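You operate a simulated robot arm through the tools that you are given. There is no shell and no other tool. Be economical: measure what you need, move in short steps, check, and stop when the job is done.

You run a simulated two-armed robot. Do the job below in one go: nothing can be reset, and whatever is moved stays where it is left.

TASK
Open the humidity cabinet door, fetch the pleated filter labelled "B-73" from the top of the repair bench and set it on the humidity cabinet floor, then shut the door. Put the small brown-banded quilted panel from the humidity cabinet stand shelf on top of the grey small teal-edged pack. Take the label job card and leave it on the free corner of the side table. Put the film-wrapped sample pack on the sample bench top away on the high sample shelf. Take the yellow-banded corner guard on the sample bench top and put it away on the lower shelf of the bagger spares rack. Take the band film roll from the sewing bench top and put it on the white cream-clipped job card. Push the sewing slide plate shut. Pick up the tan-banded core marked "X-25" from the feed belt of the roll packer with one hand, pass it to the other hand and put it in the green-banded good tray. Take the edge film roll that says "N-25" from the bay c of the stacking frame and leave it on the low shelf of the packing bench. Any order will do. Set down upright: pleated filter, band film roll, edge film roll. The sewing slide plate goes toward x -0.7, y -0.7, z +0.0 (a direction in the base frame), to its stop.
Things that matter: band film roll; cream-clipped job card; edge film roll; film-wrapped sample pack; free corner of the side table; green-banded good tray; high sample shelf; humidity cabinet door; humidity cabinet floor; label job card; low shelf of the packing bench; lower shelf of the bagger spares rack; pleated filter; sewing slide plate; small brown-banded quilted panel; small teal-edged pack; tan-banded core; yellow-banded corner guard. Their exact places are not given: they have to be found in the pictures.

The check looks at the end state, three seconds after you hand in, the way a careful person would. Anything else that was tipped, shoved, dropped, spilled or broken makes it a failure.

THE ROBOT
Two 7-joint arms with two-finger parallel grippers on one trunk, on a base that drives. Base frame: it is fixed to the floor where the robot stands at the start and does not move with it; the origin is under the middle of the robot, x ahead of it, y to its left, z up. Lengths are in m, angles in degrees, forces in N, time in s.
The left shoulder is at the start at [0.07, 0.177, 0.996], the right one opposite. With the tool pointing down near the work surface each hand reaches from about 0.1 to 0.6 m from the robot's upright axis, wherever it stands, measured 20 degrees to its own side. Places, roughly: band film roll [4, -6.25, 0.75]; cream-clipped job card [4.25, -6.25, 0.75]; edge film roll [-4.5, 9.25, 0.75]; film-wrapped sample pack [2.25, -4.5, 0.75]; free corner of the side table (20x18 cm) [6.34, -5.22, 0.78]; green-banded good tray (31x26 cm) [-2.28, 8.88, 0.92]; high sample shelf [4.9, -3.3, 1.2]; humidity cabinet door [8.4, -0.4, 1]; humidity cabinet floor [8.3, -0.2, 0.8]; label job card [2.5, -4.5, 0.75]; low shelf of the packing bench [-5.6, 8.3, 0.3]; lower shelf of the bagger spares rack [-1.2, -1, 0.5]; pleated filter [6.75, -0.75, 1]; sewing slide plate [4.4, -6.7, 0.8]; small brown-banded quilted panel (17x8x5 cm) [8.2, -0.3, 0.4]; small teal-edged pack [8.5, -3.75, 1]; tan-banded core [-5.75, 8, 1]; yellow-banded corner guard (7x7x4 cm) [1.8, -4.3, 0.8]. Payload 3.43 kg a hand.
Tool frame (each hand has its own): the origin (TCP) lies between the finger pads and is the grasp point; the fingertips stand 0.03 m ahead of it; z points along the fingers, y is the line along which they close. Largest opening 0.094 m; finger width 0.028, thickness 0.01; the body of the gripper, 0.05 by 0.096 m, starts 0.055 m behind the TCP.
Orientation is told as [roll, pitch, yaw] about the base's x, y, z axes, in that order, counted from this pose: with the fingers straight down and closing along the base's y, the tool's x points along the base's -x, its y along +y and its z along -z.

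THE INTERFACE
- The arms move only by the tool servo_tool. It takes "left_plan", "right_plan" or both (then of equal length, played together; a hand with none holds still); each is a list of rows, each a list of 6 numbers: the shift along the base's x, y, z in cm, then the turn, a rotation vector about the base's x, y, z in degrees. In form: [[dx, dy, dz, rx, ry, rz], ...]. A call has 1 to 10 rows; each row shifts and turns the commanded pose from where the row before left it. "left_grip" and "right_grip" are, for a hand that has rows, the gripper command, from -1 (shut) to 1 (fully open), values between in proportion, set as the call begins (left out, the last holds). Each row takes 0.2 s and may step no farther than 0.05 m and 8.6 degrees from the row before; otherwise, or with a gripper value out of range, the whole call is refused. Where a pose cannot be reached the arm comes as near as it can. A force on the tool above 40 N (or 10 N above the force at the start of the call, whichever is more), or a blocked arm, ends the call early, and 0.2 s more pass. Each finger travels about 0.153 m/s and halts on what it meets, pressing with about 32 N; the grip force reading is that of the motor and also rises with nothing between the fingers. The clock runs only during rows and for 0.2 s after the last one: add rows that do not move to give the fingers time. It gives the time, the measured TCP pose, the force on the tool (base axes), the opening and the grip force at its end, in the units of the frame above (readings bear some noise), with the torque about the TCP (base axes, N m) and any sound that the robot's microphone picked up.
- Cameras (640 x 400 px; columns grow to the right, rows downward): "scene" is now at [0.1413, -0.0162, 1.3509]; the picture's right is [-0.17, -0.99, 0.00], its down [-0.20, 0.03, -0.98] and it looks along [0.97, -0.17, -0.20] (base axes); focal length 269 px, centre (320, 200). "left" rides on the left gripper at [0.076, -0.014, -0.103] in its tool frame; the picture's right is [0.18, 0.98, 0.00], its down [-0.75, 0.14, -0.64] and it looks along [-0.63, 0.12, 0.77] (tool axes); focal length 243 px, centre (320, 200). "right" rides on the right gripper at [0.076, 0.014, -0.103] in its tool frame; the picture's right is [-0.18, 0.98, 0.00], its down [-0.75, -0.14, -0.64] and it looks along [-0.63, -0.12, 0.77] (tool axes); focal length 243 px, centre (320, 200).
- snapshot(camera): a new picture of that camera. The clock stands still meanwhile.
- raise_lower(by): slides the trunk up (or, below 0, down) by that many m; the arms and the scene camera ride with it, the base frame stays. It gives what a move gives, with no picture.
- base_move(legs): drives the robot by 1 to 6 legs, each [ahead, turn to the left] in m and degrees, along the robot's own axes; the way and the turn of a leg run together, so that a leg with both is an arc; at most 1.5 m and 180 degrees a leg. The arms and the cameras ride along, it lands a little off, and it stops where it bumps. It gives what a move gives.
- aim_head(pan, tilt): turns the head with the scene camera to pan (to the left, within 86 degrees either way) and tilt (down, from -29 to 69), counted from straight ahead of the robot. It gives what a move gives.
- probe_pixels(camera, pixels): for up to 12 pixels [column, row] of the newest picture of that camera ("zoom" is the newest enlarged one), the place [x, y, z] in the base frame of the surface seen there, good to about 0.002 m. The clock stands still meanwhile.
- enlarge(camera, box): a new picture of the part [left, top, right, bottom] of that camera's present view, enlarged. The clock stands still meanwhile.
- finish_job(): hands the job in; it is judged then, once.

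Keep the steps short. Do not move on a guess: measure, check each grasp and each placing, and mend mistakes. In all there are 350 turns and 280 pictures (those below and enlarged ones count). Leave the grippers open and the arms clear of the work at the hand-in unless told otherwise, and finish with a single line.

The tools are called after "Call:" as a command line: name --argument value ..., lists and objects as JSON in quotes. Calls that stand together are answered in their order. servo_tool: Moves the arms, as the interface text tells. Its arguments: {"type":"object","properties":{"left_plan":{"type":"array","items":{"type":"array","items":{"type":"number"}}},"left_grip":{"type":"number"},"right_plan":{"type":"array","items":{"type":"array","items":{"type":"number"}}},"right_grip":{"type":"number"}},"required":[]} The other tools are called the same way: raise_lower (by) slides the trunk up or down; base_move (legs) drives the base; aim_head (pan, tilt) turns the head that bears the scene camera; snapshot (camera) takes a picture; probe_pixels (camera, pixels) gives the place of the surface under pixels of a picture; enlarge (camera, box) takes an enlarged picture of a part of a camera's view; finish_job () hands the job in.

At the start:

```text
t: 0.0
left_tool_pos: [0.5156, 0.176, 1.2216]
left_orientation: [0.0, -0.1, 0.0]
left_force: [-0.2, 0.3, -0.5]
left_wrist_torque: [-0.02, 0.03, 0.02]
left_finger_gap: 0.0941
left_grasp_force: 0.1
right_tool_pos: [0.5025, -0.2401, 1.1691]
right_orientation: [0.0, 0.0, 0.0]
right_force: [0.0, 0.0, 0.0]
right_wrist_torque: [-0.03, 0.01, 0.03]
right_finger_gap: 0.094
right_grasp_force: 0.0
trunk travel left (down, up): [-0.576, 0.264]
robot x, y, heading: [-0.0018, -0.0018, -0.0]
head pan, tilt: [-9.8, 11.4]
```

scene: 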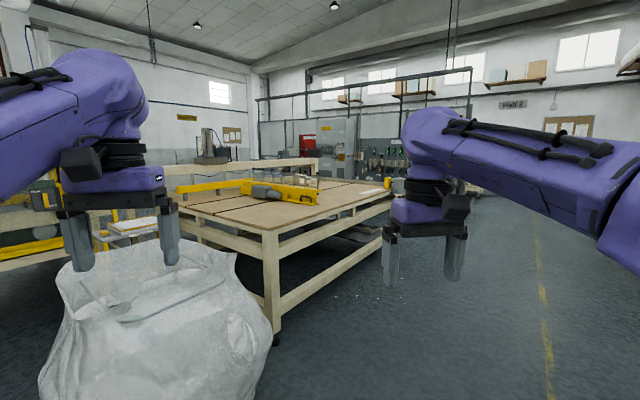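
right: 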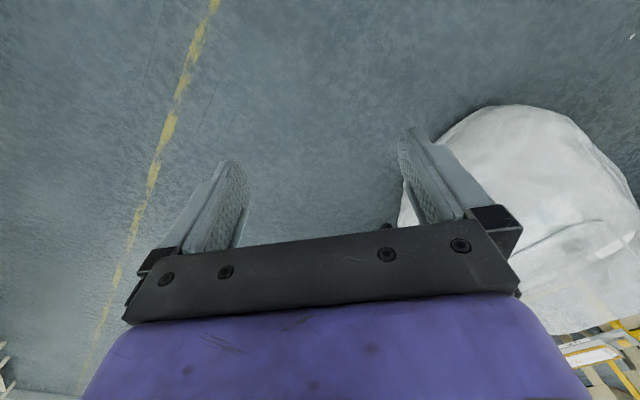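
left: 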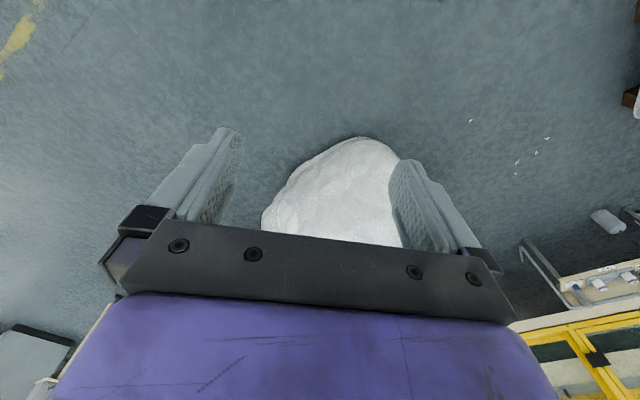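

The start view shows a big bag just ahead and a clear aisle on the right. I'll look around with the head before driving.

Call:
aim_head --pan -60 --tilt 15

Call:
snapshot --camera "scene"

```text
t: 1.2
left_tool_pos: [0.5154, 0.1765, 1.2222]
left_orientation: [-0.1, -0.1, 0.0]
left_force: [-0.5, 0.2, 0.8]
left_wrist_torque: [0.01, 0.01, 0.0]
left_finger_gap: 0.0942
left_grasp_force: 0.1
right_tool_pos: [0.5028, -0.2388, 1.168]
right_orientation: [0.0, 0.0, 0.0]
right_force: [0.2, 0.1, 0.4]
right_wrist_torque: [-0.01, -0.01, 0.02]
right_finger_gap: 0.094
right_grasp_force: 0.1
trunk travel left (down, up): [-0.576, 0.264]
robot x, y, heading: [0.0017, -0.0001, -0.2]
head pan, tilt: [-60.0, 15.0]
```

```text
276 pictures are left
```

scene: 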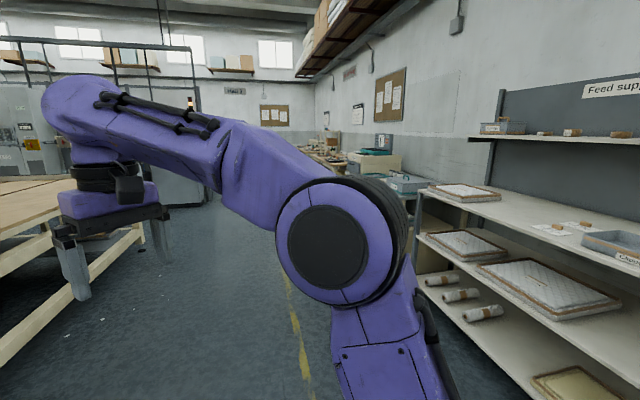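

I see a rack on the right and an aisle. I'll probe to build a map.

Call:
probe_pixels --camera "scene" --pixels '[[500, 180], [620, 90], [410, 185], [375, 165], [330, 155], [300, 120], [235, 120], [390, 100], [285, 260], [60, 200], [190, 190], [440, 80]]'

Call:
aim_head --pan -86 --tilt 15

Call:
snapshot --camera "scene"

Call:
aim_head --pan 60 --tilt 15

Call:
snapshot --camera "scene"

```text
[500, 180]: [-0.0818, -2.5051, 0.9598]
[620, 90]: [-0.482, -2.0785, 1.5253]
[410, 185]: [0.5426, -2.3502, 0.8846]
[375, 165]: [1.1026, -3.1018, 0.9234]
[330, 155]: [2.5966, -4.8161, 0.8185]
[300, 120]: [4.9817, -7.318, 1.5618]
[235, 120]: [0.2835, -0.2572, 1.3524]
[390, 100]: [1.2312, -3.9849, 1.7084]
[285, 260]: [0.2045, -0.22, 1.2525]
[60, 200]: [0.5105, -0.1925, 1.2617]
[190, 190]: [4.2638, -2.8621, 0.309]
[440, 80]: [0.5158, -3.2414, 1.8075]
```

```text
t: 2.1
left_tool_pos: [0.5151, 0.1772, 1.2227]
left_orientation: [0.0, -0.1, 0.0]
left_force: [0.0, 0.6, 0.3]
left_wrist_torque: [0.01, 0.01, 0.02]
left_finger_gap: 0.0939
left_grasp_force: 0.2
right_tool_pos: [0.5028, -0.241, 1.167]
right_orientation: [0.0, 0.0, -0.1]
right_force: [-0.4, 0.2, -0.5]
right_wrist_torque: [0.0, 0.03, 0.01]
right_finger_gap: 0.094
right_grasp_force: 0.2
trunk travel left (down, up): [-0.576, 0.264]
robot x, y, heading: [-0.0027, -0.0013, -0.1]
head pan, tilt: [-85.9, 15.0]
```

```text
275 pictures are left
```

scene: 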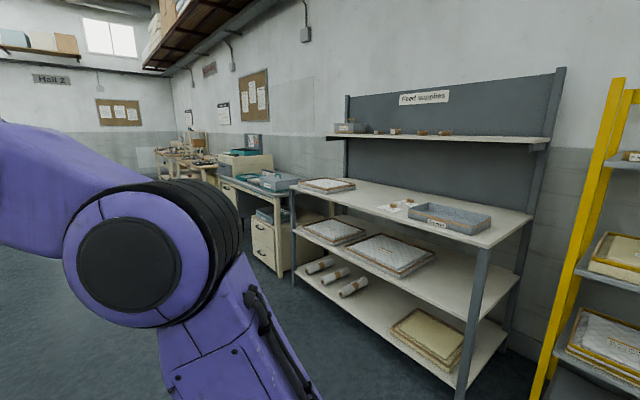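

```text
t: 4.4
left_tool_pos: [0.5161, 0.1767, 1.2225]
left_orientation: [0.1, -0.1, 0.0]
left_force: [0.3, -1.0, 0.4]
left_wrist_torque: [-0.03, 0.0, 0.01]
left_finger_gap: 0.0938
left_grasp_force: 0.1
right_tool_pos: [0.5017, -0.2412, 1.1692]
right_orientation: [0.1, 0.0, -0.1]
right_force: [-0.1, -0.4, -0.3]
right_wrist_torque: [-0.03, 0.03, -0.01]
right_finger_gap: 0.094
right_grasp_force: 0.1
trunk travel left (down, up): [-0.576, 0.264]
robot x, y, heading: [-0.0004, 0.001, 0.1]
head pan, tilt: [60.0, 15.0]
```

```text
274 pictures are left
```

scene: 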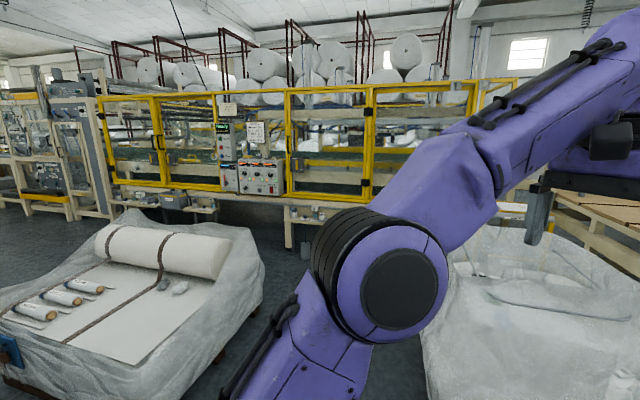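

The room lies at 45° to the base axes: the wall runs along (0.7,-0.7), and the yellow spares rack is next to the supply rack. I'll turn right 45° to face along the aisle and look.

Call:
aim_head --pan 0 --tilt 15

Call:
base_move --legs '[[0, -45]]'

Call:
snapshot --camera "scene"

```text
t: 5.7
left_tool_pos: [0.5148, 0.1767, 1.2231]
left_orientation: [0.0, -0.2, -0.1]
left_force: [0.1, -0.2, -0.7]
left_wrist_torque: [0.01, 0.01, -0.02]
left_finger_gap: 0.094
left_grasp_force: 0.0
right_tool_pos: [0.5033, -0.2401, 1.1672]
right_orientation: [-0.1, 0.0, 0.0]
right_force: [-0.3, -0.1, -0.1]
right_wrist_torque: [-0.02, 0.0, 0.0]
right_finger_gap: 0.094
right_grasp_force: 0.1
trunk travel left (down, up): [-0.576, 0.264]
robot x, y, heading: [0.0035, 0.0047, -0.1]
head pan, tilt: [0.0, 15.0]
```

```text
t: 8.1
left_tool_pos: [0.4917, -0.2372, 1.2214]
left_orientation: [0.0, -0.1, -44.7]
left_force: [0.2, -0.5, -0.7]
left_wrist_torque: [0.02, 0.01, -0.03]
left_finger_gap: 0.094
left_grasp_force: 0.1
right_tool_pos: [0.1886, -0.5248, 1.1677]
right_orientation: [0.0, 0.0, -44.6]
right_force: [-0.4, 0.1, -0.3]
right_wrist_torque: [0.02, 0.02, -0.05]
right_finger_gap: 0.094
right_grasp_force: 0.0
trunk travel left (down, up): [-0.576, 0.264]
robot x, y, heading: [0.0009, 0.0027, -44.6]
head pan, tilt: [0.0, 15.0]
```

```text
273 pictures are left
```

scene: 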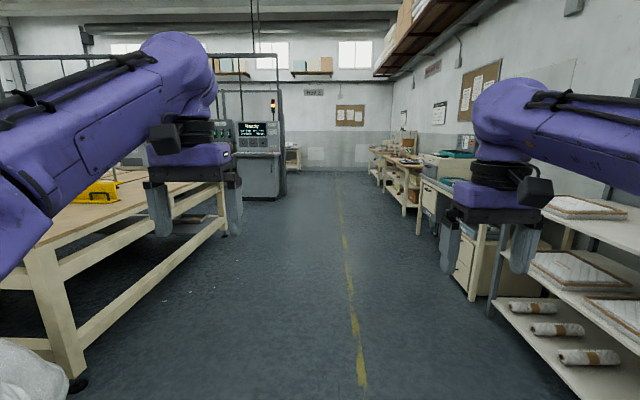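

The aisle is clear. I'll measure the edges of the passage.

Call:
probe_pixels --camera "scene" --pixels '[[60, 370], [225, 215], [275, 180], [470, 280], [405, 200], [375, 165], [340, 200], [410, 160], [390, 150], [295, 150], [350, 130], [440, 172]]'

```text
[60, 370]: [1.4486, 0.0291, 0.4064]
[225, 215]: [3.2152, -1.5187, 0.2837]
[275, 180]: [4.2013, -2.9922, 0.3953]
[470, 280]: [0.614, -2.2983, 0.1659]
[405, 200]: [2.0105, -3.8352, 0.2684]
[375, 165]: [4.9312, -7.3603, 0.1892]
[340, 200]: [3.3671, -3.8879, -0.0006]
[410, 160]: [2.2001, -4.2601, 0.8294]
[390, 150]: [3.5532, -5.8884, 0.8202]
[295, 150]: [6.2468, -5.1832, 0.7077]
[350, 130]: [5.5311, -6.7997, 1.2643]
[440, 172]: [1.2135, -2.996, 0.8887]
```

The sample bench front edge runs at about 1.29 m to the right of the aisle centre. I'll drive down the aisle and turn to face the bench.

Call:
base_move --legs '[[1.5, -0.4], [1.5, 0], [1.5, 0], [0.2, 0], [0, -90]]'

Call:
aim_head --pan 0 --tilt 30

Call:
snapshot --camera "scene"

```text
t: 34.5
left_tool_pos: [3.0376, -3.8233, 1.2227]
left_orientation: [0.0, -0.1, -136.0]
left_force: [0.1, -1.0, 0.4]
left_wrist_torque: [0.0, -0.01, -0.02]
left_finger_gap: 0.0939
left_grasp_force: 0.1
right_tool_pos: [2.7579, -3.5138, 1.1681]
right_orientation: [-0.1, 0.0, -135.9]
right_force: [0.5, 0.6, 0.1]
right_wrist_torque: [0.01, -0.01, 0.0]
right_finger_gap: 0.0939
right_grasp_force: 0.1
trunk travel left (down, up): [-0.576, 0.264]
robot x, y, heading: [3.2865, -3.3391, -135.9]
head pan, tilt: [0.0, 15.0]
```

```text
t: 35.3
left_tool_pos: [3.0375, -3.8232, 1.2226]
left_orientation: [0.0, -0.1, -136.0]
left_force: [-0.2, 0.0, 0.7]
left_wrist_torque: [0.01, -0.01, 0.01]
left_finger_gap: 0.0938
left_grasp_force: 0.1
right_tool_pos: [2.7572, -3.5149, 1.1675]
right_orientation: [0.0, 0.0, -135.9]
right_force: [0.3, -0.4, 0.0]
right_wrist_torque: [0.01, -0.06, -0.01]
right_finger_gap: 0.094
right_grasp_force: 0.0
trunk travel left (down, up): [-0.576, 0.264]
robot x, y, heading: [3.2846, -3.3386, -135.6]
head pan, tilt: [0.0, 30.0]
```

```text
272 pictures are left
```

scene: 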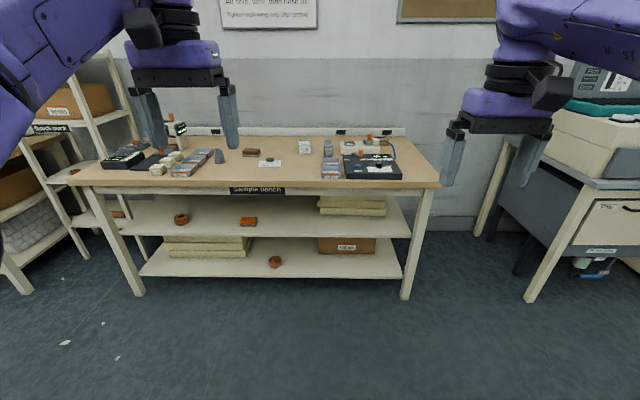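

There is the sample bench. I'll enlarge its top to identify the items.

Call:
enlarge --camera "scene" --box '[80, 110, 440, 200]'

```text
1.78 times, centred on (260, 155) of scene
```

zoom: 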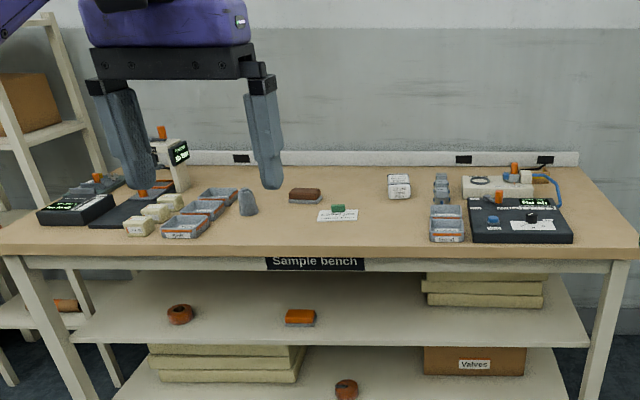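

Call:
probe_pixels --camera "zoom" --pixels '[[338, 208], [325, 217], [305, 190], [399, 186], [247, 200], [441, 185], [10, 250], [625, 240], [165, 230], [70, 210], [520, 225]]'

Call:
base_move --legs '[[0.35, 0]]'

Call:
aim_head --pan 0 --tilt 45

Call:
snapshot --camera "scene"

```text
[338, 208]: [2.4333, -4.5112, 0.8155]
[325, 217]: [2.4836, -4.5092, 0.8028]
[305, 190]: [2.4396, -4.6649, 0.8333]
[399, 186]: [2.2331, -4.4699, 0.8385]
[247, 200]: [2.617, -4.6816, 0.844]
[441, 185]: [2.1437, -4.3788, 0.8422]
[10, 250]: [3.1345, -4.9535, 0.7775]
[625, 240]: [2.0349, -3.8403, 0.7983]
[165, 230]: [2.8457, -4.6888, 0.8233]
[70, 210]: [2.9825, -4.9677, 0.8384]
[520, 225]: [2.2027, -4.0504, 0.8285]
```

```text
t: 37.6
left_tool_pos: [2.7822, -4.0691, 1.223]
left_orientation: [-0.1, -0.2, -136.0]
left_force: [-0.4, -1.1, 0.2]
left_wrist_torque: [-0.02, 0.01, -0.02]
left_finger_gap: 0.0941
left_grasp_force: 0.1
right_tool_pos: [2.5013, -3.7592, 1.1682]
right_orientation: [0.0, 0.0, -136.0]
right_force: [0.3, -0.3, -0.1]
right_wrist_torque: [0.0, -0.02, 0.01]
right_finger_gap: 0.0939
right_grasp_force: 0.0
trunk travel left (down, up): [-0.576, 0.264]
robot x, y, heading: [3.032, -3.583, -136.0]
head pan, tilt: [0.0, 30.0]
```

```text
t: 38.4
left_tool_pos: [2.7809, -4.0707, 1.2218]
left_orientation: [0.0, 0.0, -136.2]
left_force: [-0.2, -0.5, 0.1]
left_wrist_torque: [0.02, 0.01, -0.02]
left_finger_gap: 0.0939
left_grasp_force: 0.0
right_tool_pos: [2.5021, -3.7595, 1.1687]
right_orientation: [0.0, 0.0, -135.9]
right_force: [-0.5, 0.2, 0.3]
right_wrist_torque: [0.02, -0.02, -0.04]
right_finger_gap: 0.094
right_grasp_force: 0.0
trunk travel left (down, up): [-0.576, 0.264]
robot x, y, heading: [3.0309, -3.5856, -135.9]
head pan, tilt: [0.0, 45.0]
```

```text
270 pictures are left
```

scene: 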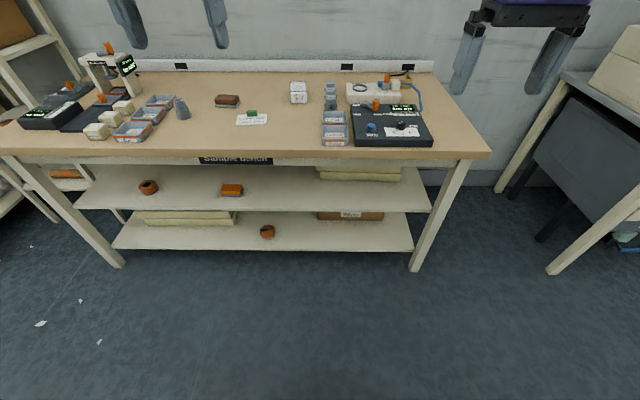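

Next I'll move 0.4 m closer to the bench edge and enlarge.

Call:
base_move --legs '[[0.42, 1]]'

Call:
enlarge --camera "scene" --box '[160, 40, 480, 240]'

```text
t: 41.0
left_tool_pos: [2.4982, -4.3681, 1.2225]
left_orientation: [0.0, -0.1, -134.7]
left_force: [1.0, -0.7, 0.6]
left_wrist_torque: [0.0, -0.01, 0.02]
left_finger_gap: 0.0937
left_grasp_force: 0.1
right_tool_pos: [2.2099, -4.0656, 1.1684]
right_orientation: [0.0, 0.0, -134.6]
right_force: [-0.2, 0.6, 0.0]
right_wrist_torque: [0.0, 0.01, 0.01]
right_finger_gap: 0.0941
right_grasp_force: 0.0
trunk travel left (down, up): [-0.576, 0.264]
robot x, y, heading: [2.7357, -3.8757, -134.8]
head pan, tilt: [0.0, 45.0]
```

```text
2.00 times, centred on (320, 140) of scene
```

zoom: 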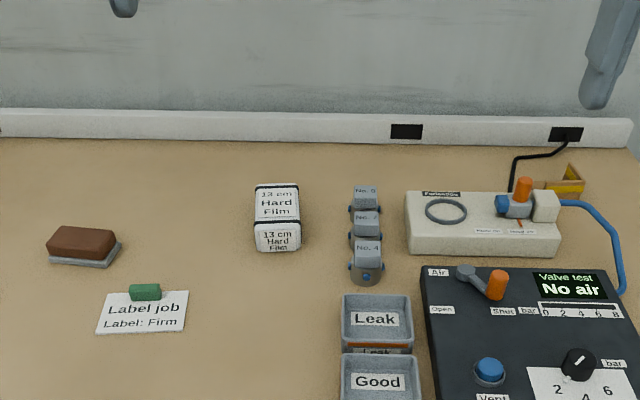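

Found: label job card (green clip), film-wrapped pack "13 cm Hard Film", and the yellow corner guard behind the regulator. Measuring them now.

Call:
probe_pixels --camera "zoom" --pixels '[[97, 332], [184, 332], [187, 292], [108, 292], [145, 288], [145, 298], [258, 190], [298, 188], [258, 235], [300, 233], [260, 248], [300, 247]]'

Call:
probe_pixels --camera "zoom" --pixels '[[582, 183], [582, 168], [550, 186], [568, 190], [545, 200], [408, 200], [558, 240], [610, 225], [524, 182], [500, 110], [200, 350]]'

Call:
enlarge --camera "scene" --box '[400, 100, 480, 160]'

```text
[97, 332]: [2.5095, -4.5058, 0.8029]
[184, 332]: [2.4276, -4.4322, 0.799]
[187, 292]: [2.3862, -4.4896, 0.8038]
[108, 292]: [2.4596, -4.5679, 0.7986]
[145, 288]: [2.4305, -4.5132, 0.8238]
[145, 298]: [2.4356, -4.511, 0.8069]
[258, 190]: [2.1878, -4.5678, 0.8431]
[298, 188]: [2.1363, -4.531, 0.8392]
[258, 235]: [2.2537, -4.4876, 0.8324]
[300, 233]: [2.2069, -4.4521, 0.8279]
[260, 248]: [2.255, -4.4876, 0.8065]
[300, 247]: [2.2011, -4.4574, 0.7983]
```

```text
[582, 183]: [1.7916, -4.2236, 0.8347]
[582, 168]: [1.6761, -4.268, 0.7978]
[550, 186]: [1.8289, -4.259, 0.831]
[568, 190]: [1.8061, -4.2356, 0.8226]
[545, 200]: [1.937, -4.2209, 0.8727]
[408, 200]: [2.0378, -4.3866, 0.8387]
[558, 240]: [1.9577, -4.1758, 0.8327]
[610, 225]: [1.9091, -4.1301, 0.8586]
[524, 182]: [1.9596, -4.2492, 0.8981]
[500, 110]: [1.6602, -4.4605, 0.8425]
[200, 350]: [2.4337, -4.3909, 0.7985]
```

```text
6.67 times, centred on (440, 130) of scene
```

zoom: 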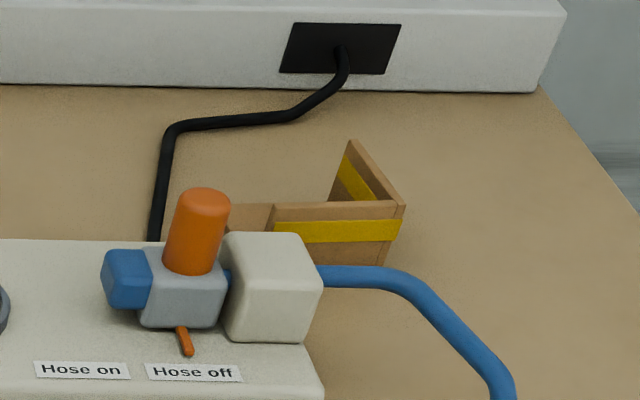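

The pack lies about 0.83 m ahead, out of reach, so I need to get closer. I'll look down to see how much room the base has in front.

Call:
aim_head --pan 0 --tilt 69

Call:
snapshot --camera "scene"

```text
t: 41.8
left_tool_pos: [2.4978, -4.3669, 1.2216]
left_orientation: [0.0, -0.1, -134.7]
left_force: [0.1, 0.3, -0.4]
left_wrist_torque: [0.02, 0.01, 0.02]
left_finger_gap: 0.0937
left_grasp_force: 0.1
right_tool_pos: [2.2114, -4.0655, 1.1685]
right_orientation: [0.0, 0.0, -134.6]
right_force: [-0.1, 0.2, 0.5]
right_wrist_torque: [0.01, 0.0, 0.0]
right_finger_gap: 0.094
right_grasp_force: 0.2
trunk travel left (down, up): [-0.576, 0.264]
robot x, y, heading: [2.7336, -3.8733, -134.5]
head pan, tilt: [0.0, 68.8]
```

```text
267 pictures are left
```

scene: 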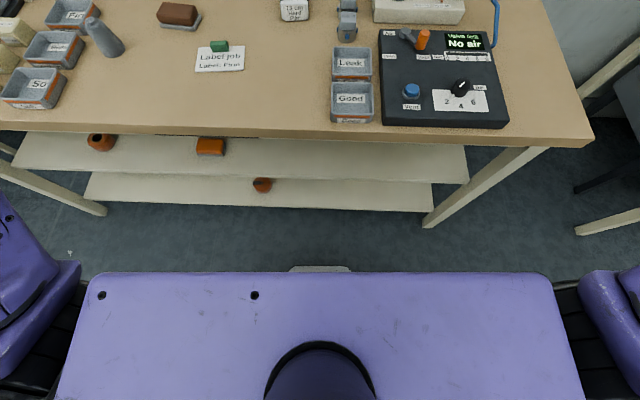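

Call:
probe_pixels --camera "scene" --pixels '[[320, 270], [320, 283], [300, 140], [300, 207], [300, 180], [300, 230], [60, 280]]'

```text
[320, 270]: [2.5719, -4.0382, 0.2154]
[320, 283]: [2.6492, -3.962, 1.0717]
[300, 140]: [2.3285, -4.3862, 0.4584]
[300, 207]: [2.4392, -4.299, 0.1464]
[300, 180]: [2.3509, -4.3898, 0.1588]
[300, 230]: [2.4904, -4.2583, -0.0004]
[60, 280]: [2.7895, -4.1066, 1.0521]
```

The base front is 0.25 m ahead and the shelf edge about 0.50 m. I can advance 0.2 m.

Call:
base_move --legs '[[0.2, 0]]'

Call:
snapshot --camera "left"

Call:
snapshot --camera "scene"

```text
t: 43.4
left_tool_pos: [2.3617, -4.5101, 1.2221]
left_orientation: [0.0, -0.2, -134.5]
left_force: [0.0, -0.3, 0.1]
left_wrist_torque: [0.01, 0.04, 0.01]
left_finger_gap: 0.0939
left_grasp_force: 0.1
right_tool_pos: [2.0719, -4.209, 1.1686]
right_orientation: [-0.1, 0.0, -134.3]
right_force: [-0.2, 0.2, -0.7]
right_wrist_torque: [0.01, 0.04, 0.0]
right_finger_gap: 0.0942
right_grasp_force: 0.1
trunk travel left (down, up): [-0.576, 0.264]
robot x, y, heading: [2.5968, -4.0158, -134.3]
head pan, tilt: [0.0, 68.8]
```

```text
266 pictures are left
```

left: 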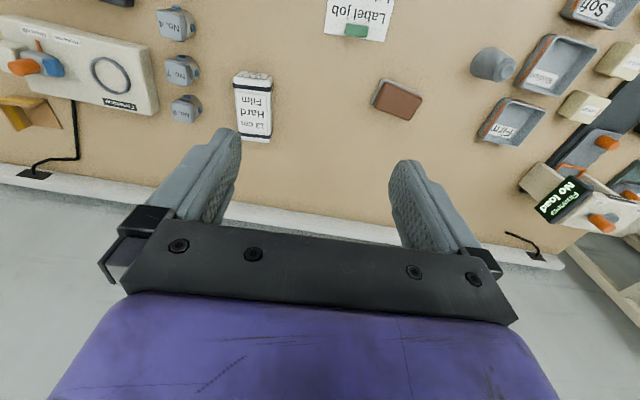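

```text
265 pictures are left
```

scene: 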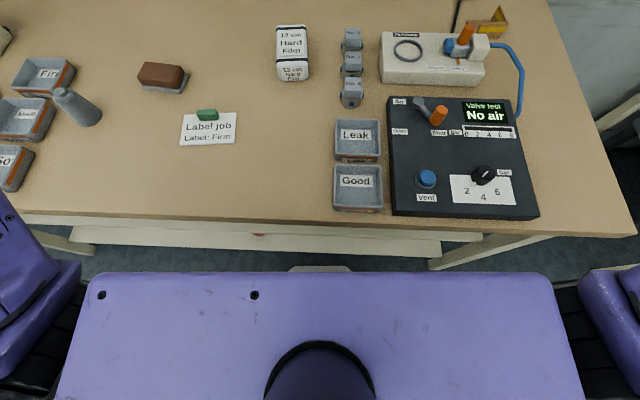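

I'll measure the clip, the pack and the corner guard precisely from this closer view.

Call:
enlarge --camera "scene" --box '[160, 10, 320, 150]'

```text
2.86 times, centred on (240, 80) of scene
```

zoom: 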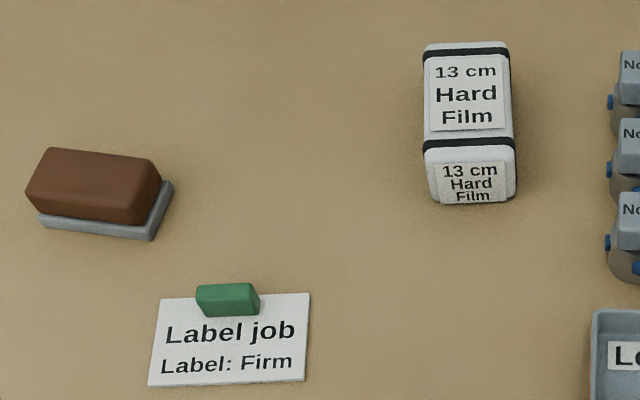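

Call:
probe_pixels --camera "zoom" --pixels '[[202, 300], [255, 300], [228, 290], [228, 308], [152, 382], [302, 378], [307, 297], [425, 140], [512, 138], [427, 52], [507, 50], [432, 192]]'

```text
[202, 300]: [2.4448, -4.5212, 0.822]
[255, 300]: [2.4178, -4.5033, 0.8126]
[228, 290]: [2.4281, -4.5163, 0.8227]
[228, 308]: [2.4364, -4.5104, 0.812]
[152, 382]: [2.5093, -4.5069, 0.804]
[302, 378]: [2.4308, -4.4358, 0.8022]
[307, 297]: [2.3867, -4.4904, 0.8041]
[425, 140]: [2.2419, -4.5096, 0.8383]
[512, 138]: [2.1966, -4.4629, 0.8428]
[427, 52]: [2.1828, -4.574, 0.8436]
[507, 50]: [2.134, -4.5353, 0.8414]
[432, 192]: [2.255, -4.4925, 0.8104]
```

Clip centre is at (2.431,-4.513), top 0.823. I'll lower the left hand above the clip with fingers fully open.

Call:
servo_tool --left_plan '[[1.0, 0, -4.4, 0, 0, 0], [1.0, 0, -4.4, 0, 0, 0], [1.0, 0, -4.4, 0, 0, 0], [1.0, 0, -4.4, 0, 0, 0], [1.0, -0.1, -4.4, 0, 0, 0], [1.0, -0.1, -4.4, 0, 0, 0], [0.9, -0.1, -4.0, 0, 0, 0], [0, 0, 0, 0, 0, 0]]' --left_grip 0.6

Call:
snapshot --camera "left"

```text
t: 45.2
left_tool_pos: [2.4306, -4.5133, 0.9173]
left_orientation: [0.0, -0.1, -134.5]
left_force: [0.1, 0.1, -0.1]
left_wrist_torque: [-0.04, 0.01, -0.02]
left_finger_gap: 0.075
left_grasp_force: 0.1
right_tool_pos: [2.0723, -4.2072, 1.1688]
right_orientation: [0.0, -0.1, -134.5]
right_force: [-0.7, 0.0, -0.7]
right_wrist_torque: [-0.03, 0.0, -0.01]
right_finger_gap: 0.0942
right_grasp_force: 0.2
trunk travel left (down, up): [-0.576, 0.264]
robot x, y, heading: [2.5954, -4.0194, -134.3]
head pan, tilt: [0.0, 68.8]
```

```text
263 pictures are left
```

left: 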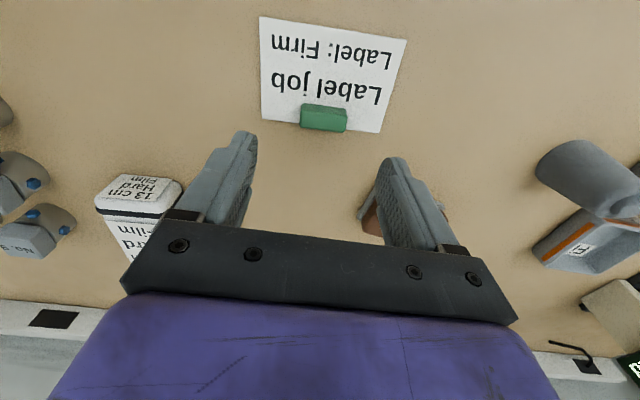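

Clip is centred between the fingers. I'll go down to TCP z 0.839 and close.

Call:
servo_tool --left_plan '[[0, 0, -4, 0, 0, 3], [0, 0, -3.8, 0, 0, 2], [0, 0, 0, 0, 0, 0]]'

Call:
servo_tool --left_plan '[[0, 0, 0, 0, 0, 0], [0, 0, 0, 0, 0, 0], [0, 0, 0, 0, 0, 0]]' --left_grip -1

Call:
snapshot --camera "left"

```text
t: 46.0
left_tool_pos: [2.4312, -4.5134, 0.8393]
left_orientation: [0.1, -0.1, -129.4]
left_force: [0.3, 0.1, -0.2]
left_wrist_torque: [0.0, 0.03, -0.01]
left_finger_gap: 0.0753
left_grasp_force: 0.1
right_tool_pos: [2.0717, -4.2073, 1.1685]
right_orientation: [0.1, 0.0, -134.4]
right_force: [-0.2, 0.3, -0.5]
right_wrist_torque: [0.02, -0.01, -0.01]
right_finger_gap: 0.094
right_grasp_force: 0.1
trunk travel left (down, up): [-0.576, 0.264]
robot x, y, heading: [2.5934, -4.0197, -134.5]
head pan, tilt: [0.0, 68.8]
```

```text
t: 46.8
left_tool_pos: [2.4305, -4.514, 0.8395]
left_orientation: [0.0, -0.1, -129.4]
left_force: [-0.1, 0.7, -0.1]
left_wrist_torque: [0.0, 0.02, -0.02]
left_finger_gap: 0.0387
left_grasp_force: 32.3
right_tool_pos: [2.0725, -4.2075, 1.1694]
right_orientation: [-0.1, 0.0, -134.4]
right_force: [0.2, 0.5, 0.1]
right_wrist_torque: [-0.01, 0.0, -0.03]
right_finger_gap: 0.0942
right_grasp_force: 0.1
trunk travel left (down, up): [-0.576, 0.264]
robot x, y, heading: [2.5948, -4.0142, -134.5]
head pan, tilt: [0.0, 68.8]
```

```text
262 pictures are left
```

left: 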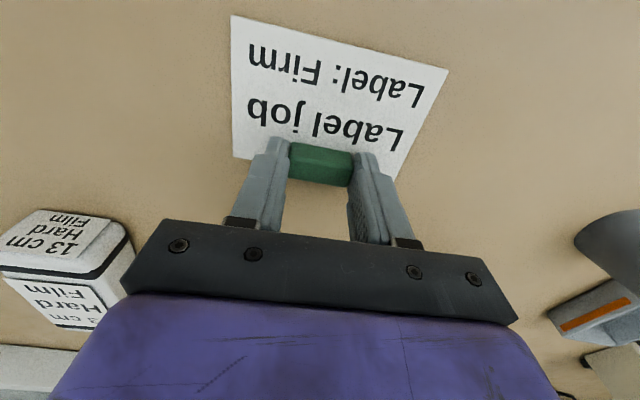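

The clip is gripped (gap 0.039). I'll lift it and draw the hand back to the left.

Call:
servo_tool --left_plan '[[0, 0, 2, 0, 0, 0], [0, 0, 4, 0, 0, 0], [0, 0, 5, 0, 0, 0], [0, 0, 5, 0, 0, 0], [1, 0, 4.5, 0, 0, 0], [3.5, 1, 3, 0, 0, 0], [3.5, 1, 2, 0, 0, 0], [3.5, 1, 1, 0, 0, 0], [3, 1, 1, 0, 0, 0]]'

Call:
snapshot --camera "left"

```text
t: 48.8
left_tool_pos: [2.5766, -4.4739, 1.1146]
left_orientation: [-0.3, -0.3, -129.4]
left_force: [0.2, -1.1, -0.8]
left_wrist_torque: [0.02, 0.01, 0.02]
left_finger_gap: 0.0388
left_grasp_force: 31.8
right_tool_pos: [2.0739, -4.2088, 1.1699]
right_orientation: [0.1, 0.0, -134.4]
right_force: [-0.1, 0.4, -0.2]
right_wrist_torque: [0.01, 0.05, -0.03]
right_finger_gap: 0.0941
right_grasp_force: 0.1
trunk travel left (down, up): [-0.576, 0.264]
robot x, y, heading: [2.5951, -4.0192, -134.4]
head pan, tilt: [0.0, 68.8]
```

```text
261 pictures are left
```

left: 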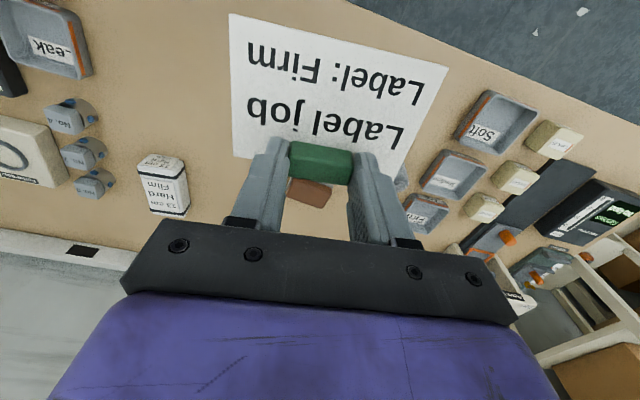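

Card held. Next, the right hand moves over the pack, tilted 25° so the fingers point away from the robot for reach.

Call:
servo_tool --right_plan '[[1.45, -3.9, -1, -5.95, 5.85, 0], [1.45, -3.9, -1, -5.95, 5.85, 0], [1.45, -3.9, -2, -5.95, 5.85, 0], [1.45, -3.9, -2, 0, 0, 0], [1.45, -3.9, -2, 0, 0, 0], [1.45, -3.9, -2, 0, 0, 0], [1.45, -3.9, -2, 0, 0, 0], [1.45, -3.9, -2, 0, 0, 0], [0, 0, -4, 0, 0, 0], [0, 0, -3, 0, 0, 0]]'

Call:
snapshot --camera "right"

Call:
snapshot --camera "scene"

```text
t: 51.0
left_tool_pos: [2.5748, -4.4747, 1.1137]
left_orientation: [-0.1, -0.1, -129.5]
left_force: [0.9, -0.5, 0.4]
left_wrist_torque: [0.0, -0.05, -0.05]
left_finger_gap: 0.0386
left_grasp_force: 32.0
right_tool_pos: [2.1667, -4.5151, 0.9657]
right_orientation: [2.1, -24.9, -137.3]
right_force: [-0.3, -0.3, 0.3]
right_wrist_torque: [0.0, 0.01, -0.04]
right_finger_gap: 0.0938
right_grasp_force: 0.0
trunk travel left (down, up): [-0.576, 0.264]
robot x, y, heading: [2.5967, -4.0205, -134.5]
head pan, tilt: [0.0, 68.8]
```

```text
260 pictures are left
```

right: 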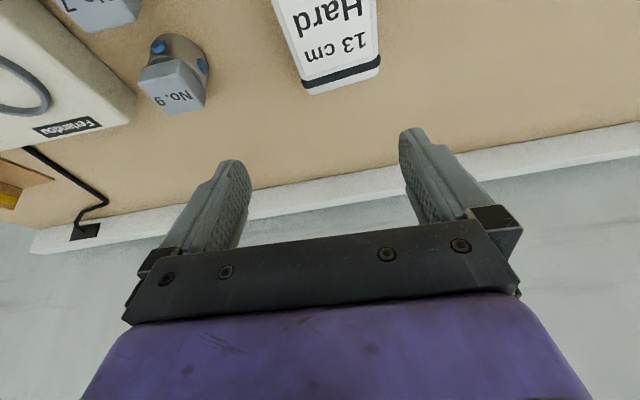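

```text
259 pictures are left
```

scene: 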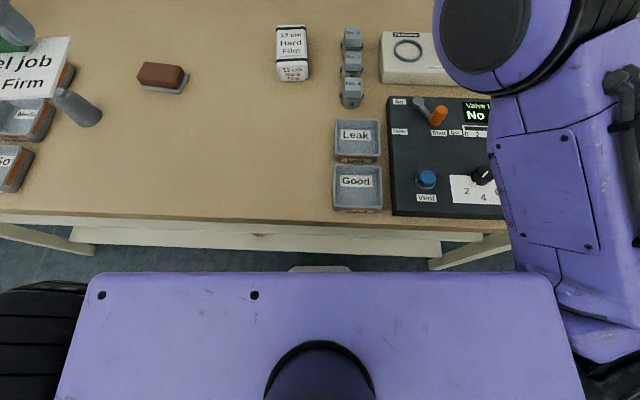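

The right hand is near but measures about 2 cm off laterally. I'll lower to just above the pack and recheck.

Call:
servo_tool --right_plan '[[0, 0, -3, 0, 0, 0], [0, 0, -2, 0, 0, 0], [0, 0, 0, 0, 0, 0]]'

Call:
snapshot --camera "right"

```text
t: 51.8
left_tool_pos: [2.5747, -4.4729, 1.1152]
left_orientation: [-0.1, -0.2, -129.6]
left_force: [0.3, -0.2, -0.1]
left_wrist_torque: [0.02, 0.0, -0.02]
left_finger_gap: 0.0384
left_grasp_force: 31.9
right_tool_pos: [2.1748, -4.5167, 0.9123]
right_orientation: [1.4, -24.9, -136.4]
right_force: [-0.6, 0.5, -0.2]
right_wrist_torque: [0.0, 0.0, 0.0]
right_finger_gap: 0.0938
right_grasp_force: 0.0
trunk travel left (down, up): [-0.576, 0.264]
robot x, y, heading: [2.5942, -4.0191, -134.3]
head pan, tilt: [0.0, 68.8]
```

```text
258 pictures are left
```

right: 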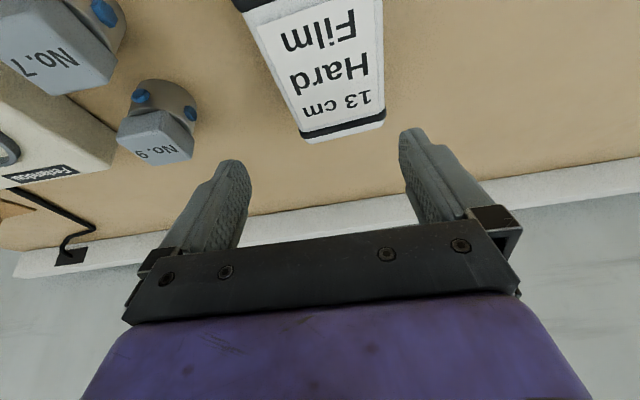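

Call:
servo_tool --right_plan '[[1.4, 1.0, 0, 0, 0, 0], [0, 0, -2, 0, 0, 0], [0, 0, 0, 0, 0, 0]]'

Call:
snapshot --camera "right"

```text
t: 52.6
left_tool_pos: [2.5763, -4.4739, 1.1151]
left_orientation: [-0.1, -0.3, -129.5]
left_force: [0.4, -0.4, 0.2]
left_wrist_torque: [0.01, -0.01, -0.04]
left_finger_gap: 0.0388
left_grasp_force: 31.9
right_tool_pos: [2.1852, -4.5036, 0.8772]
right_orientation: [0.8, -23.4, -136.7]
right_force: [0.5, 0.2, 1.2]
right_wrist_torque: [0.01, -0.04, 0.0]
right_finger_gap: 0.0938
right_grasp_force: 0.0
trunk travel left (down, up): [-0.576, 0.264]
robot x, y, heading: [2.5959, -4.0182, -134.2]
head pan, tilt: [0.0, 68.8]
```

```text
257 pictures are left
```

right: 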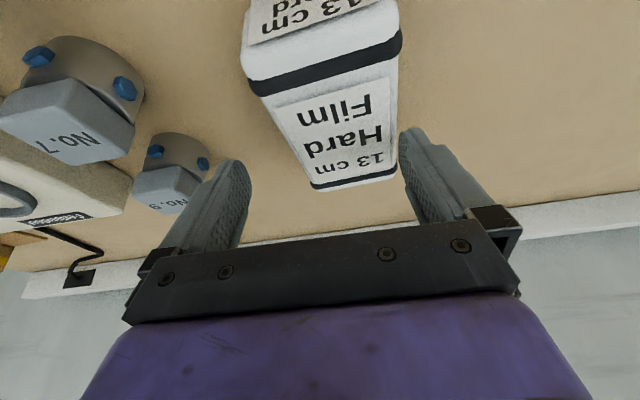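

The pack sits about 1 cm off toward the image's right finger; I'll shift left and turn 4°.

Call:
servo_tool --right_plan '[[1.2, -0.7, 0, 0, 0, 4], [0, 0, 0, 0, 0, 0], [0, 0, 0, 0, 0, 0]]'

Call:
snapshot --camera "right"

```text
t: 53.4
left_tool_pos: [2.5761, -4.4745, 1.1148]
left_orientation: [-0.1, 0.0, -129.7]
left_force: [-0.1, -0.1, -0.6]
left_wrist_torque: [0.0, 0.01, -0.02]
left_finger_gap: 0.0385
left_grasp_force: 31.9
right_tool_pos: [2.1983, -4.5116, 0.8841]
right_orientation: [1.3, -24.0, -132.7]
right_force: [0.3, -1.1, 0.3]
right_wrist_torque: [-0.01, -0.01, -0.03]
right_finger_gap: 0.0939
right_grasp_force: 0.0
trunk travel left (down, up): [-0.576, 0.264]
robot x, y, heading: [2.5937, -4.0187, -134.4]
head pan, tilt: [0.0, 68.8]
```

```text
256 pictures are left
```

right: 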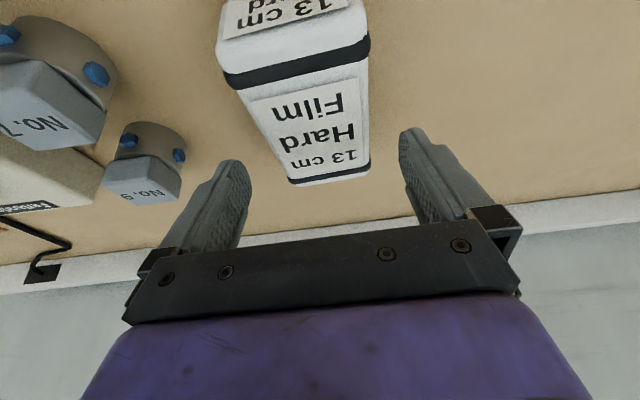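

Aligned now: TCP (2.198,-4.512) against the pack centre (2.19,-4.52). Going down 4 cm and closing.

Call:
servo_tool --right_plan '[[0, 0, -2, 0, 0, 0], [0, 0, -2, 0, 0, 0], [0, 0, 0, 0, 0, 0]]'

Call:
servo_tool --right_plan '[[0, 0, 0, 0, 0, 0], [0, 0, 0, 0, 0, 0], [0, 0, 0, 0, 0, 0]]' --right_grip -1

Call:
snapshot --camera "right"

```text
t: 54.2
left_tool_pos: [2.5761, -4.4734, 1.1145]
left_orientation: [0.0, -0.3, -129.5]
left_force: [-0.1, 0.9, -0.3]
left_wrist_torque: [-0.01, -0.02, -0.02]
left_finger_gap: 0.0387
left_grasp_force: 32.0
right_tool_pos: [2.2031, -4.515, 0.8568]
right_orientation: [1.2, -25.2, -132.1]
right_force: [-0.4, 0.6, 0.8]
right_wrist_torque: [0.01, 0.0, 0.0]
right_finger_gap: 0.0941
right_grasp_force: 0.1
trunk travel left (down, up): [-0.576, 0.264]
robot x, y, heading: [2.595, -4.0166, -134.5]
head pan, tilt: [0.0, 68.8]
```

```text
t: 55.0
left_tool_pos: [2.5782, -4.4724, 1.1142]
left_orientation: [0.0, -0.1, -129.4]
left_force: [0.9, 0.6, 0.4]
left_wrist_torque: [-0.02, 0.03, 0.04]
left_finger_gap: 0.0388
left_grasp_force: 32.1
right_tool_pos: [2.2024, -4.5156, 0.8559]
right_orientation: [1.0, -25.3, -132.1]
right_force: [1.1, -5.9, 17.6]
right_wrist_torque: [0.19, -0.25, -0.07]
right_finger_gap: 0.0692
right_grasp_force: 32.2
trunk travel left (down, up): [-0.576, 0.264]
robot x, y, heading: [2.5939, -4.0206, -134.8]
head pan, tilt: [0.0, 68.8]
```

```text
255 pictures are left
```

right: 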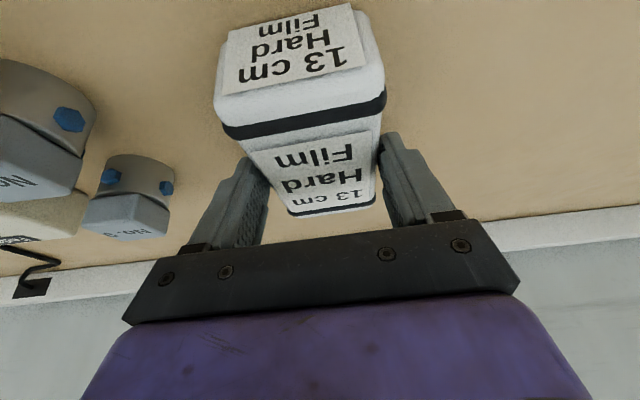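

Gripped at 0.069. I'll lift while drawing slightly back.

Call:
servo_tool --right_plan '[[0, 0, 2, 0, 0, 0], [0, 0, 3, 0, 0, 0], [0, 0, 4, 0, 0, 0], [0.5, 0.5, 4, 0, 0, 0], [1, 1, 4, 0, 0, 0], [2, 2, 3, 0, 0, 0], [2, 2, 3, 0, 0, 0], [2, 2, 3, 0, 0, 0]]'

Call:
snapshot --camera "right"

Call:
snapshot --camera "scene"

```text
t: 56.1
left_tool_pos: [2.5761, -4.4735, 1.1142]
left_orientation: [-0.1, -0.1, -129.5]
left_force: [-0.1, 0.1, 0.1]
left_wrist_torque: [-0.02, 0.0, 0.03]
left_finger_gap: 0.0389
left_grasp_force: 32.4
right_tool_pos: [2.2035, -4.5017, 0.8997]
right_orientation: [1.7, -15.8, -133.1]
right_force: [-1.1, 0.1, -1.4]
right_wrist_torque: [0.03, -0.02, 0.01]
right_finger_gap: 0.0692
right_grasp_force: 32.0
trunk travel left (down, up): [-0.576, 0.264]
robot x, y, heading: [2.5955, -4.0182, -134.4]
head pan, tilt: [0.0, 68.8]
stopped in row 5 (right hand): the arm was blocked; the commanded pose is now the measured one
```

```text
254 pictures are left
```

right: 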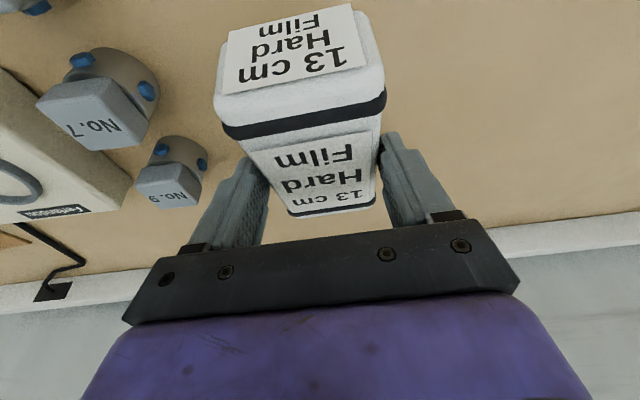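

```text
253 pictures are left
```

scene: 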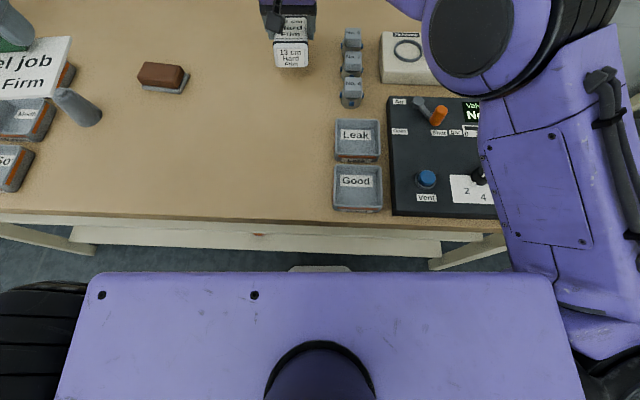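

The pack is lifted 4.5 cm, but the arm is at its reach limit. I'll raise everything with the trunk, then back off.

Call:
raise_lower --by 0.15

Call:
base_move --legs '[[-0.4, 0]]'

Call:
aim_head --pan 0 --tilt 30

Call:
snapshot --camera "scene"

```text
t: 57.8
left_tool_pos: [2.5754, -4.4739, 1.2648]
left_orientation: [0.0, 0.0, -129.5]
left_force: [1.1, -0.3, -0.6]
left_wrist_torque: [-0.02, 0.02, -0.01]
left_finger_gap: 0.0386
left_grasp_force: 32.3
right_tool_pos: [2.2042, -4.5015, 1.0513]
right_orientation: [1.7, -16.1, -133.0]
right_force: [-0.7, 0.5, -0.3]
right_wrist_torque: [0.02, 0.01, 0.01]
right_finger_gap: 0.0693
right_grasp_force: 32.0
trunk travel left (down, up): [-0.726, 0.114]
robot x, y, heading: [2.5956, -4.0184, -134.5]
head pan, tilt: [0.0, 68.8]
```

```text
t: 60.3
left_tool_pos: [2.8582, -4.1861, 1.265]
left_orientation: [-0.2, 0.0, -128.8]
left_force: [0.3, -0.1, -0.4]
left_wrist_torque: [0.0, 0.0, -0.03]
left_finger_gap: 0.0387
left_grasp_force: 31.9
right_tool_pos: [2.4873, -4.2171, 1.05]
right_orientation: [1.7, -15.9, -132.5]
right_force: [-0.2, 0.1, 0.2]
right_wrist_torque: [-0.03, 0.0, 0.03]
right_finger_gap: 0.069
right_grasp_force: 32.8
trunk travel left (down, up): [-0.726, 0.114]
robot x, y, heading: [2.8753, -3.7268, -133.8]
head pan, tilt: [0.0, 68.8]
```

```text
t: 61.4
left_tool_pos: [2.8578, -4.1879, 1.2627]
left_orientation: [-0.1, -0.1, -129.0]
left_force: [-0.6, 0.0, -0.4]
left_wrist_torque: [0.03, 0.02, 0.0]
left_finger_gap: 0.0389
left_grasp_force: 32.5
right_tool_pos: [2.487, -4.2176, 1.0514]
right_orientation: [1.7, -15.9, -132.7]
right_force: [-0.5, 0.9, -0.2]
right_wrist_torque: [0.01, 0.03, -0.01]
right_finger_gap: 0.0692
right_grasp_force: 32.8
trunk travel left (down, up): [-0.726, 0.114]
robot x, y, heading: [2.8759, -3.7277, -133.5]
head pan, tilt: [0.0, 30.0]
```

```text
252 pictures are left
```

scene: 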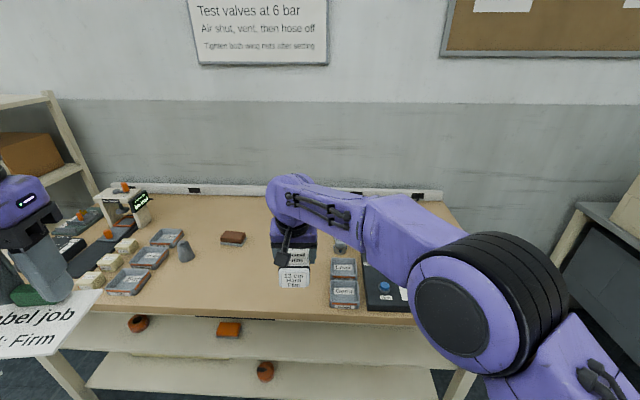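

I'll pull the right hand in and up for travel.

Call:
servo_tool --right_plan '[[2, 2, 3, 0, 0, 0], [2.5, 2.8, 3, 0, 0, 0], [2.5, 3, 3, 0, 0, 0], [2.5, 3, 3, 0, 0, 0], [2, 3, 3, 0, 0, 0], [0, 3, 3, 0, 0, 0], [0, 0, 0, 0, 0, 0]]'

Call:
base_move --legs '[[-0.35, 0], [0, 88], [0.9, 0]]'

Call:
aim_head --pan 45 --tilt 10

Call:
snapshot --camera "scene"

```text
t: 62.0
left_tool_pos: [2.858, -4.1873, 1.265]
left_orientation: [-0.1, -0.2, -128.9]
left_force: [-0.3, 0.7, -0.2]
left_wrist_torque: [0.01, -0.02, -0.03]
left_finger_gap: 0.0386
left_grasp_force: 32.0
right_tool_pos: [2.5377, -4.1522, 1.0067]
right_orientation: [2.7, -2.9, -134.0]
right_force: [-1.0, 0.1, -1.0]
right_wrist_torque: [-0.01, -0.03, 0.01]
right_finger_gap: 0.0691
right_grasp_force: 31.9
trunk travel left (down, up): [-0.726, 0.114]
robot x, y, heading: [2.8727, -3.7291, -133.6]
head pan, tilt: [0.0, 30.0]
stopped in row 3 (right hand): the arm was blocked; the commanded pose is now the measured one
```

```text
t: 72.6
left_tool_pos: [4.2262, -4.1474, 1.2631]
left_orientation: [-0.1, -0.2, -39.9]
left_force: [-0.5, -0.3, 0.3]
left_wrist_torque: [0.0, 0.03, -0.01]
left_finger_gap: 0.0387
left_grasp_force: 31.8
right_tool_pos: [4.186, -4.4676, 1.0071]
right_orientation: [2.6, -2.8, -45.1]
right_force: [-0.1, 0.1, -1.4]
right_wrist_torque: [0.01, 0.02, 0.0]
right_finger_gap: 0.0693
right_grasp_force: 32.1
trunk travel left (down, up): [-0.726, 0.114]
robot x, y, heading: [3.7743, -4.1219, -44.9]
head pan, tilt: [0.0, 30.0]
```

```text
t: 73.7
left_tool_pos: [4.2276, -4.1482, 1.2642]
left_orientation: [-0.1, -0.1, -40.1]
left_force: [-0.3, -1.4, -0.1]
left_wrist_torque: [0.01, -0.01, -0.05]
left_finger_gap: 0.0386
left_grasp_force: 32.0
right_tool_pos: [4.1863, -4.468, 1.0076]
right_orientation: [2.6, -2.8, -45.1]
right_force: [0.3, -0.1, 0.1]
right_wrist_torque: [0.01, 0.01, 0.01]
right_finger_gap: 0.0692
right_grasp_force: 32.7
trunk travel left (down, up): [-0.726, 0.114]
robot x, y, heading: [3.7733, -4.1234, -45.1]
head pan, tilt: [45.0, 10.0]
```

```text
251 pictures are left
```

scene: 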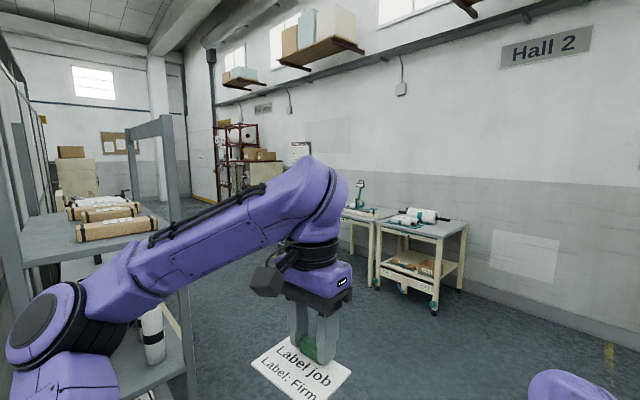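

A shelf unit with brown packs stands to the left; that should be the sample shelf. I'll turn to face it.

Call:
base_move --legs '[[0.15, 0], [0, 90]]'

Call:
aim_head --pan 0 --tilt 15

Call:
snapshot --camera "scene"

```text
t: 78.9
left_tool_pos: [3.9025, -3.775, 1.2641]
left_orientation: [-0.1, -0.2, 50.3]
left_force: [1.2, 0.4, -0.3]
left_wrist_torque: [0.03, 0.02, -0.01]
left_finger_gap: 0.0387
left_grasp_force: 31.8
right_tool_pos: [4.2216, -3.8139, 1.0088]
right_orientation: [2.6, -2.9, 45.2]
right_force: [1.1, -0.2, -0.6]
right_wrist_torque: [-0.04, 0.0, 0.01]
right_finger_gap: 0.069
right_grasp_force: 32.4
trunk travel left (down, up): [-0.726, 0.114]
robot x, y, heading: [3.8781, -4.2338, 45.5]
head pan, tilt: [45.0, 10.0]
```

```text
t: 80.0
left_tool_pos: [3.9004, -3.7755, 1.2643]
left_orientation: [0.0, -0.1, 50.3]
left_force: [0.1, -1.1, -0.4]
left_wrist_torque: [0.02, 0.01, 0.02]
left_finger_gap: 0.0386
left_grasp_force: 31.8
right_tool_pos: [4.2215, -3.8143, 1.008]
right_orientation: [2.7, -2.7, 45.2]
right_force: [0.1, 0.4, -0.9]
right_wrist_torque: [0.01, 0.01, 0.0]
right_finger_gap: 0.069
right_grasp_force: 31.4
trunk travel left (down, up): [-0.726, 0.114]
robot x, y, heading: [3.8813, -4.2316, 45.0]
head pan, tilt: [0.0, 15.0]
```

```text
250 pictures are left
```

scene: 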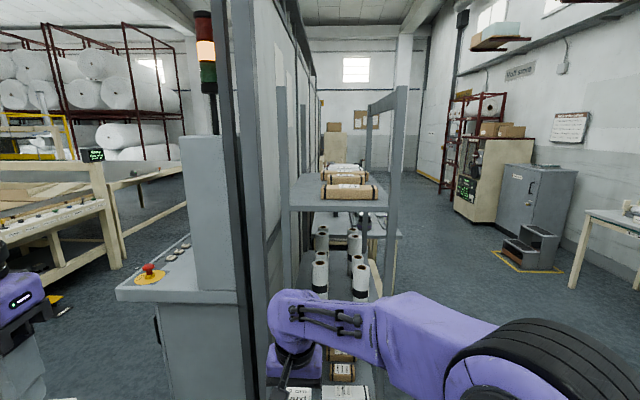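

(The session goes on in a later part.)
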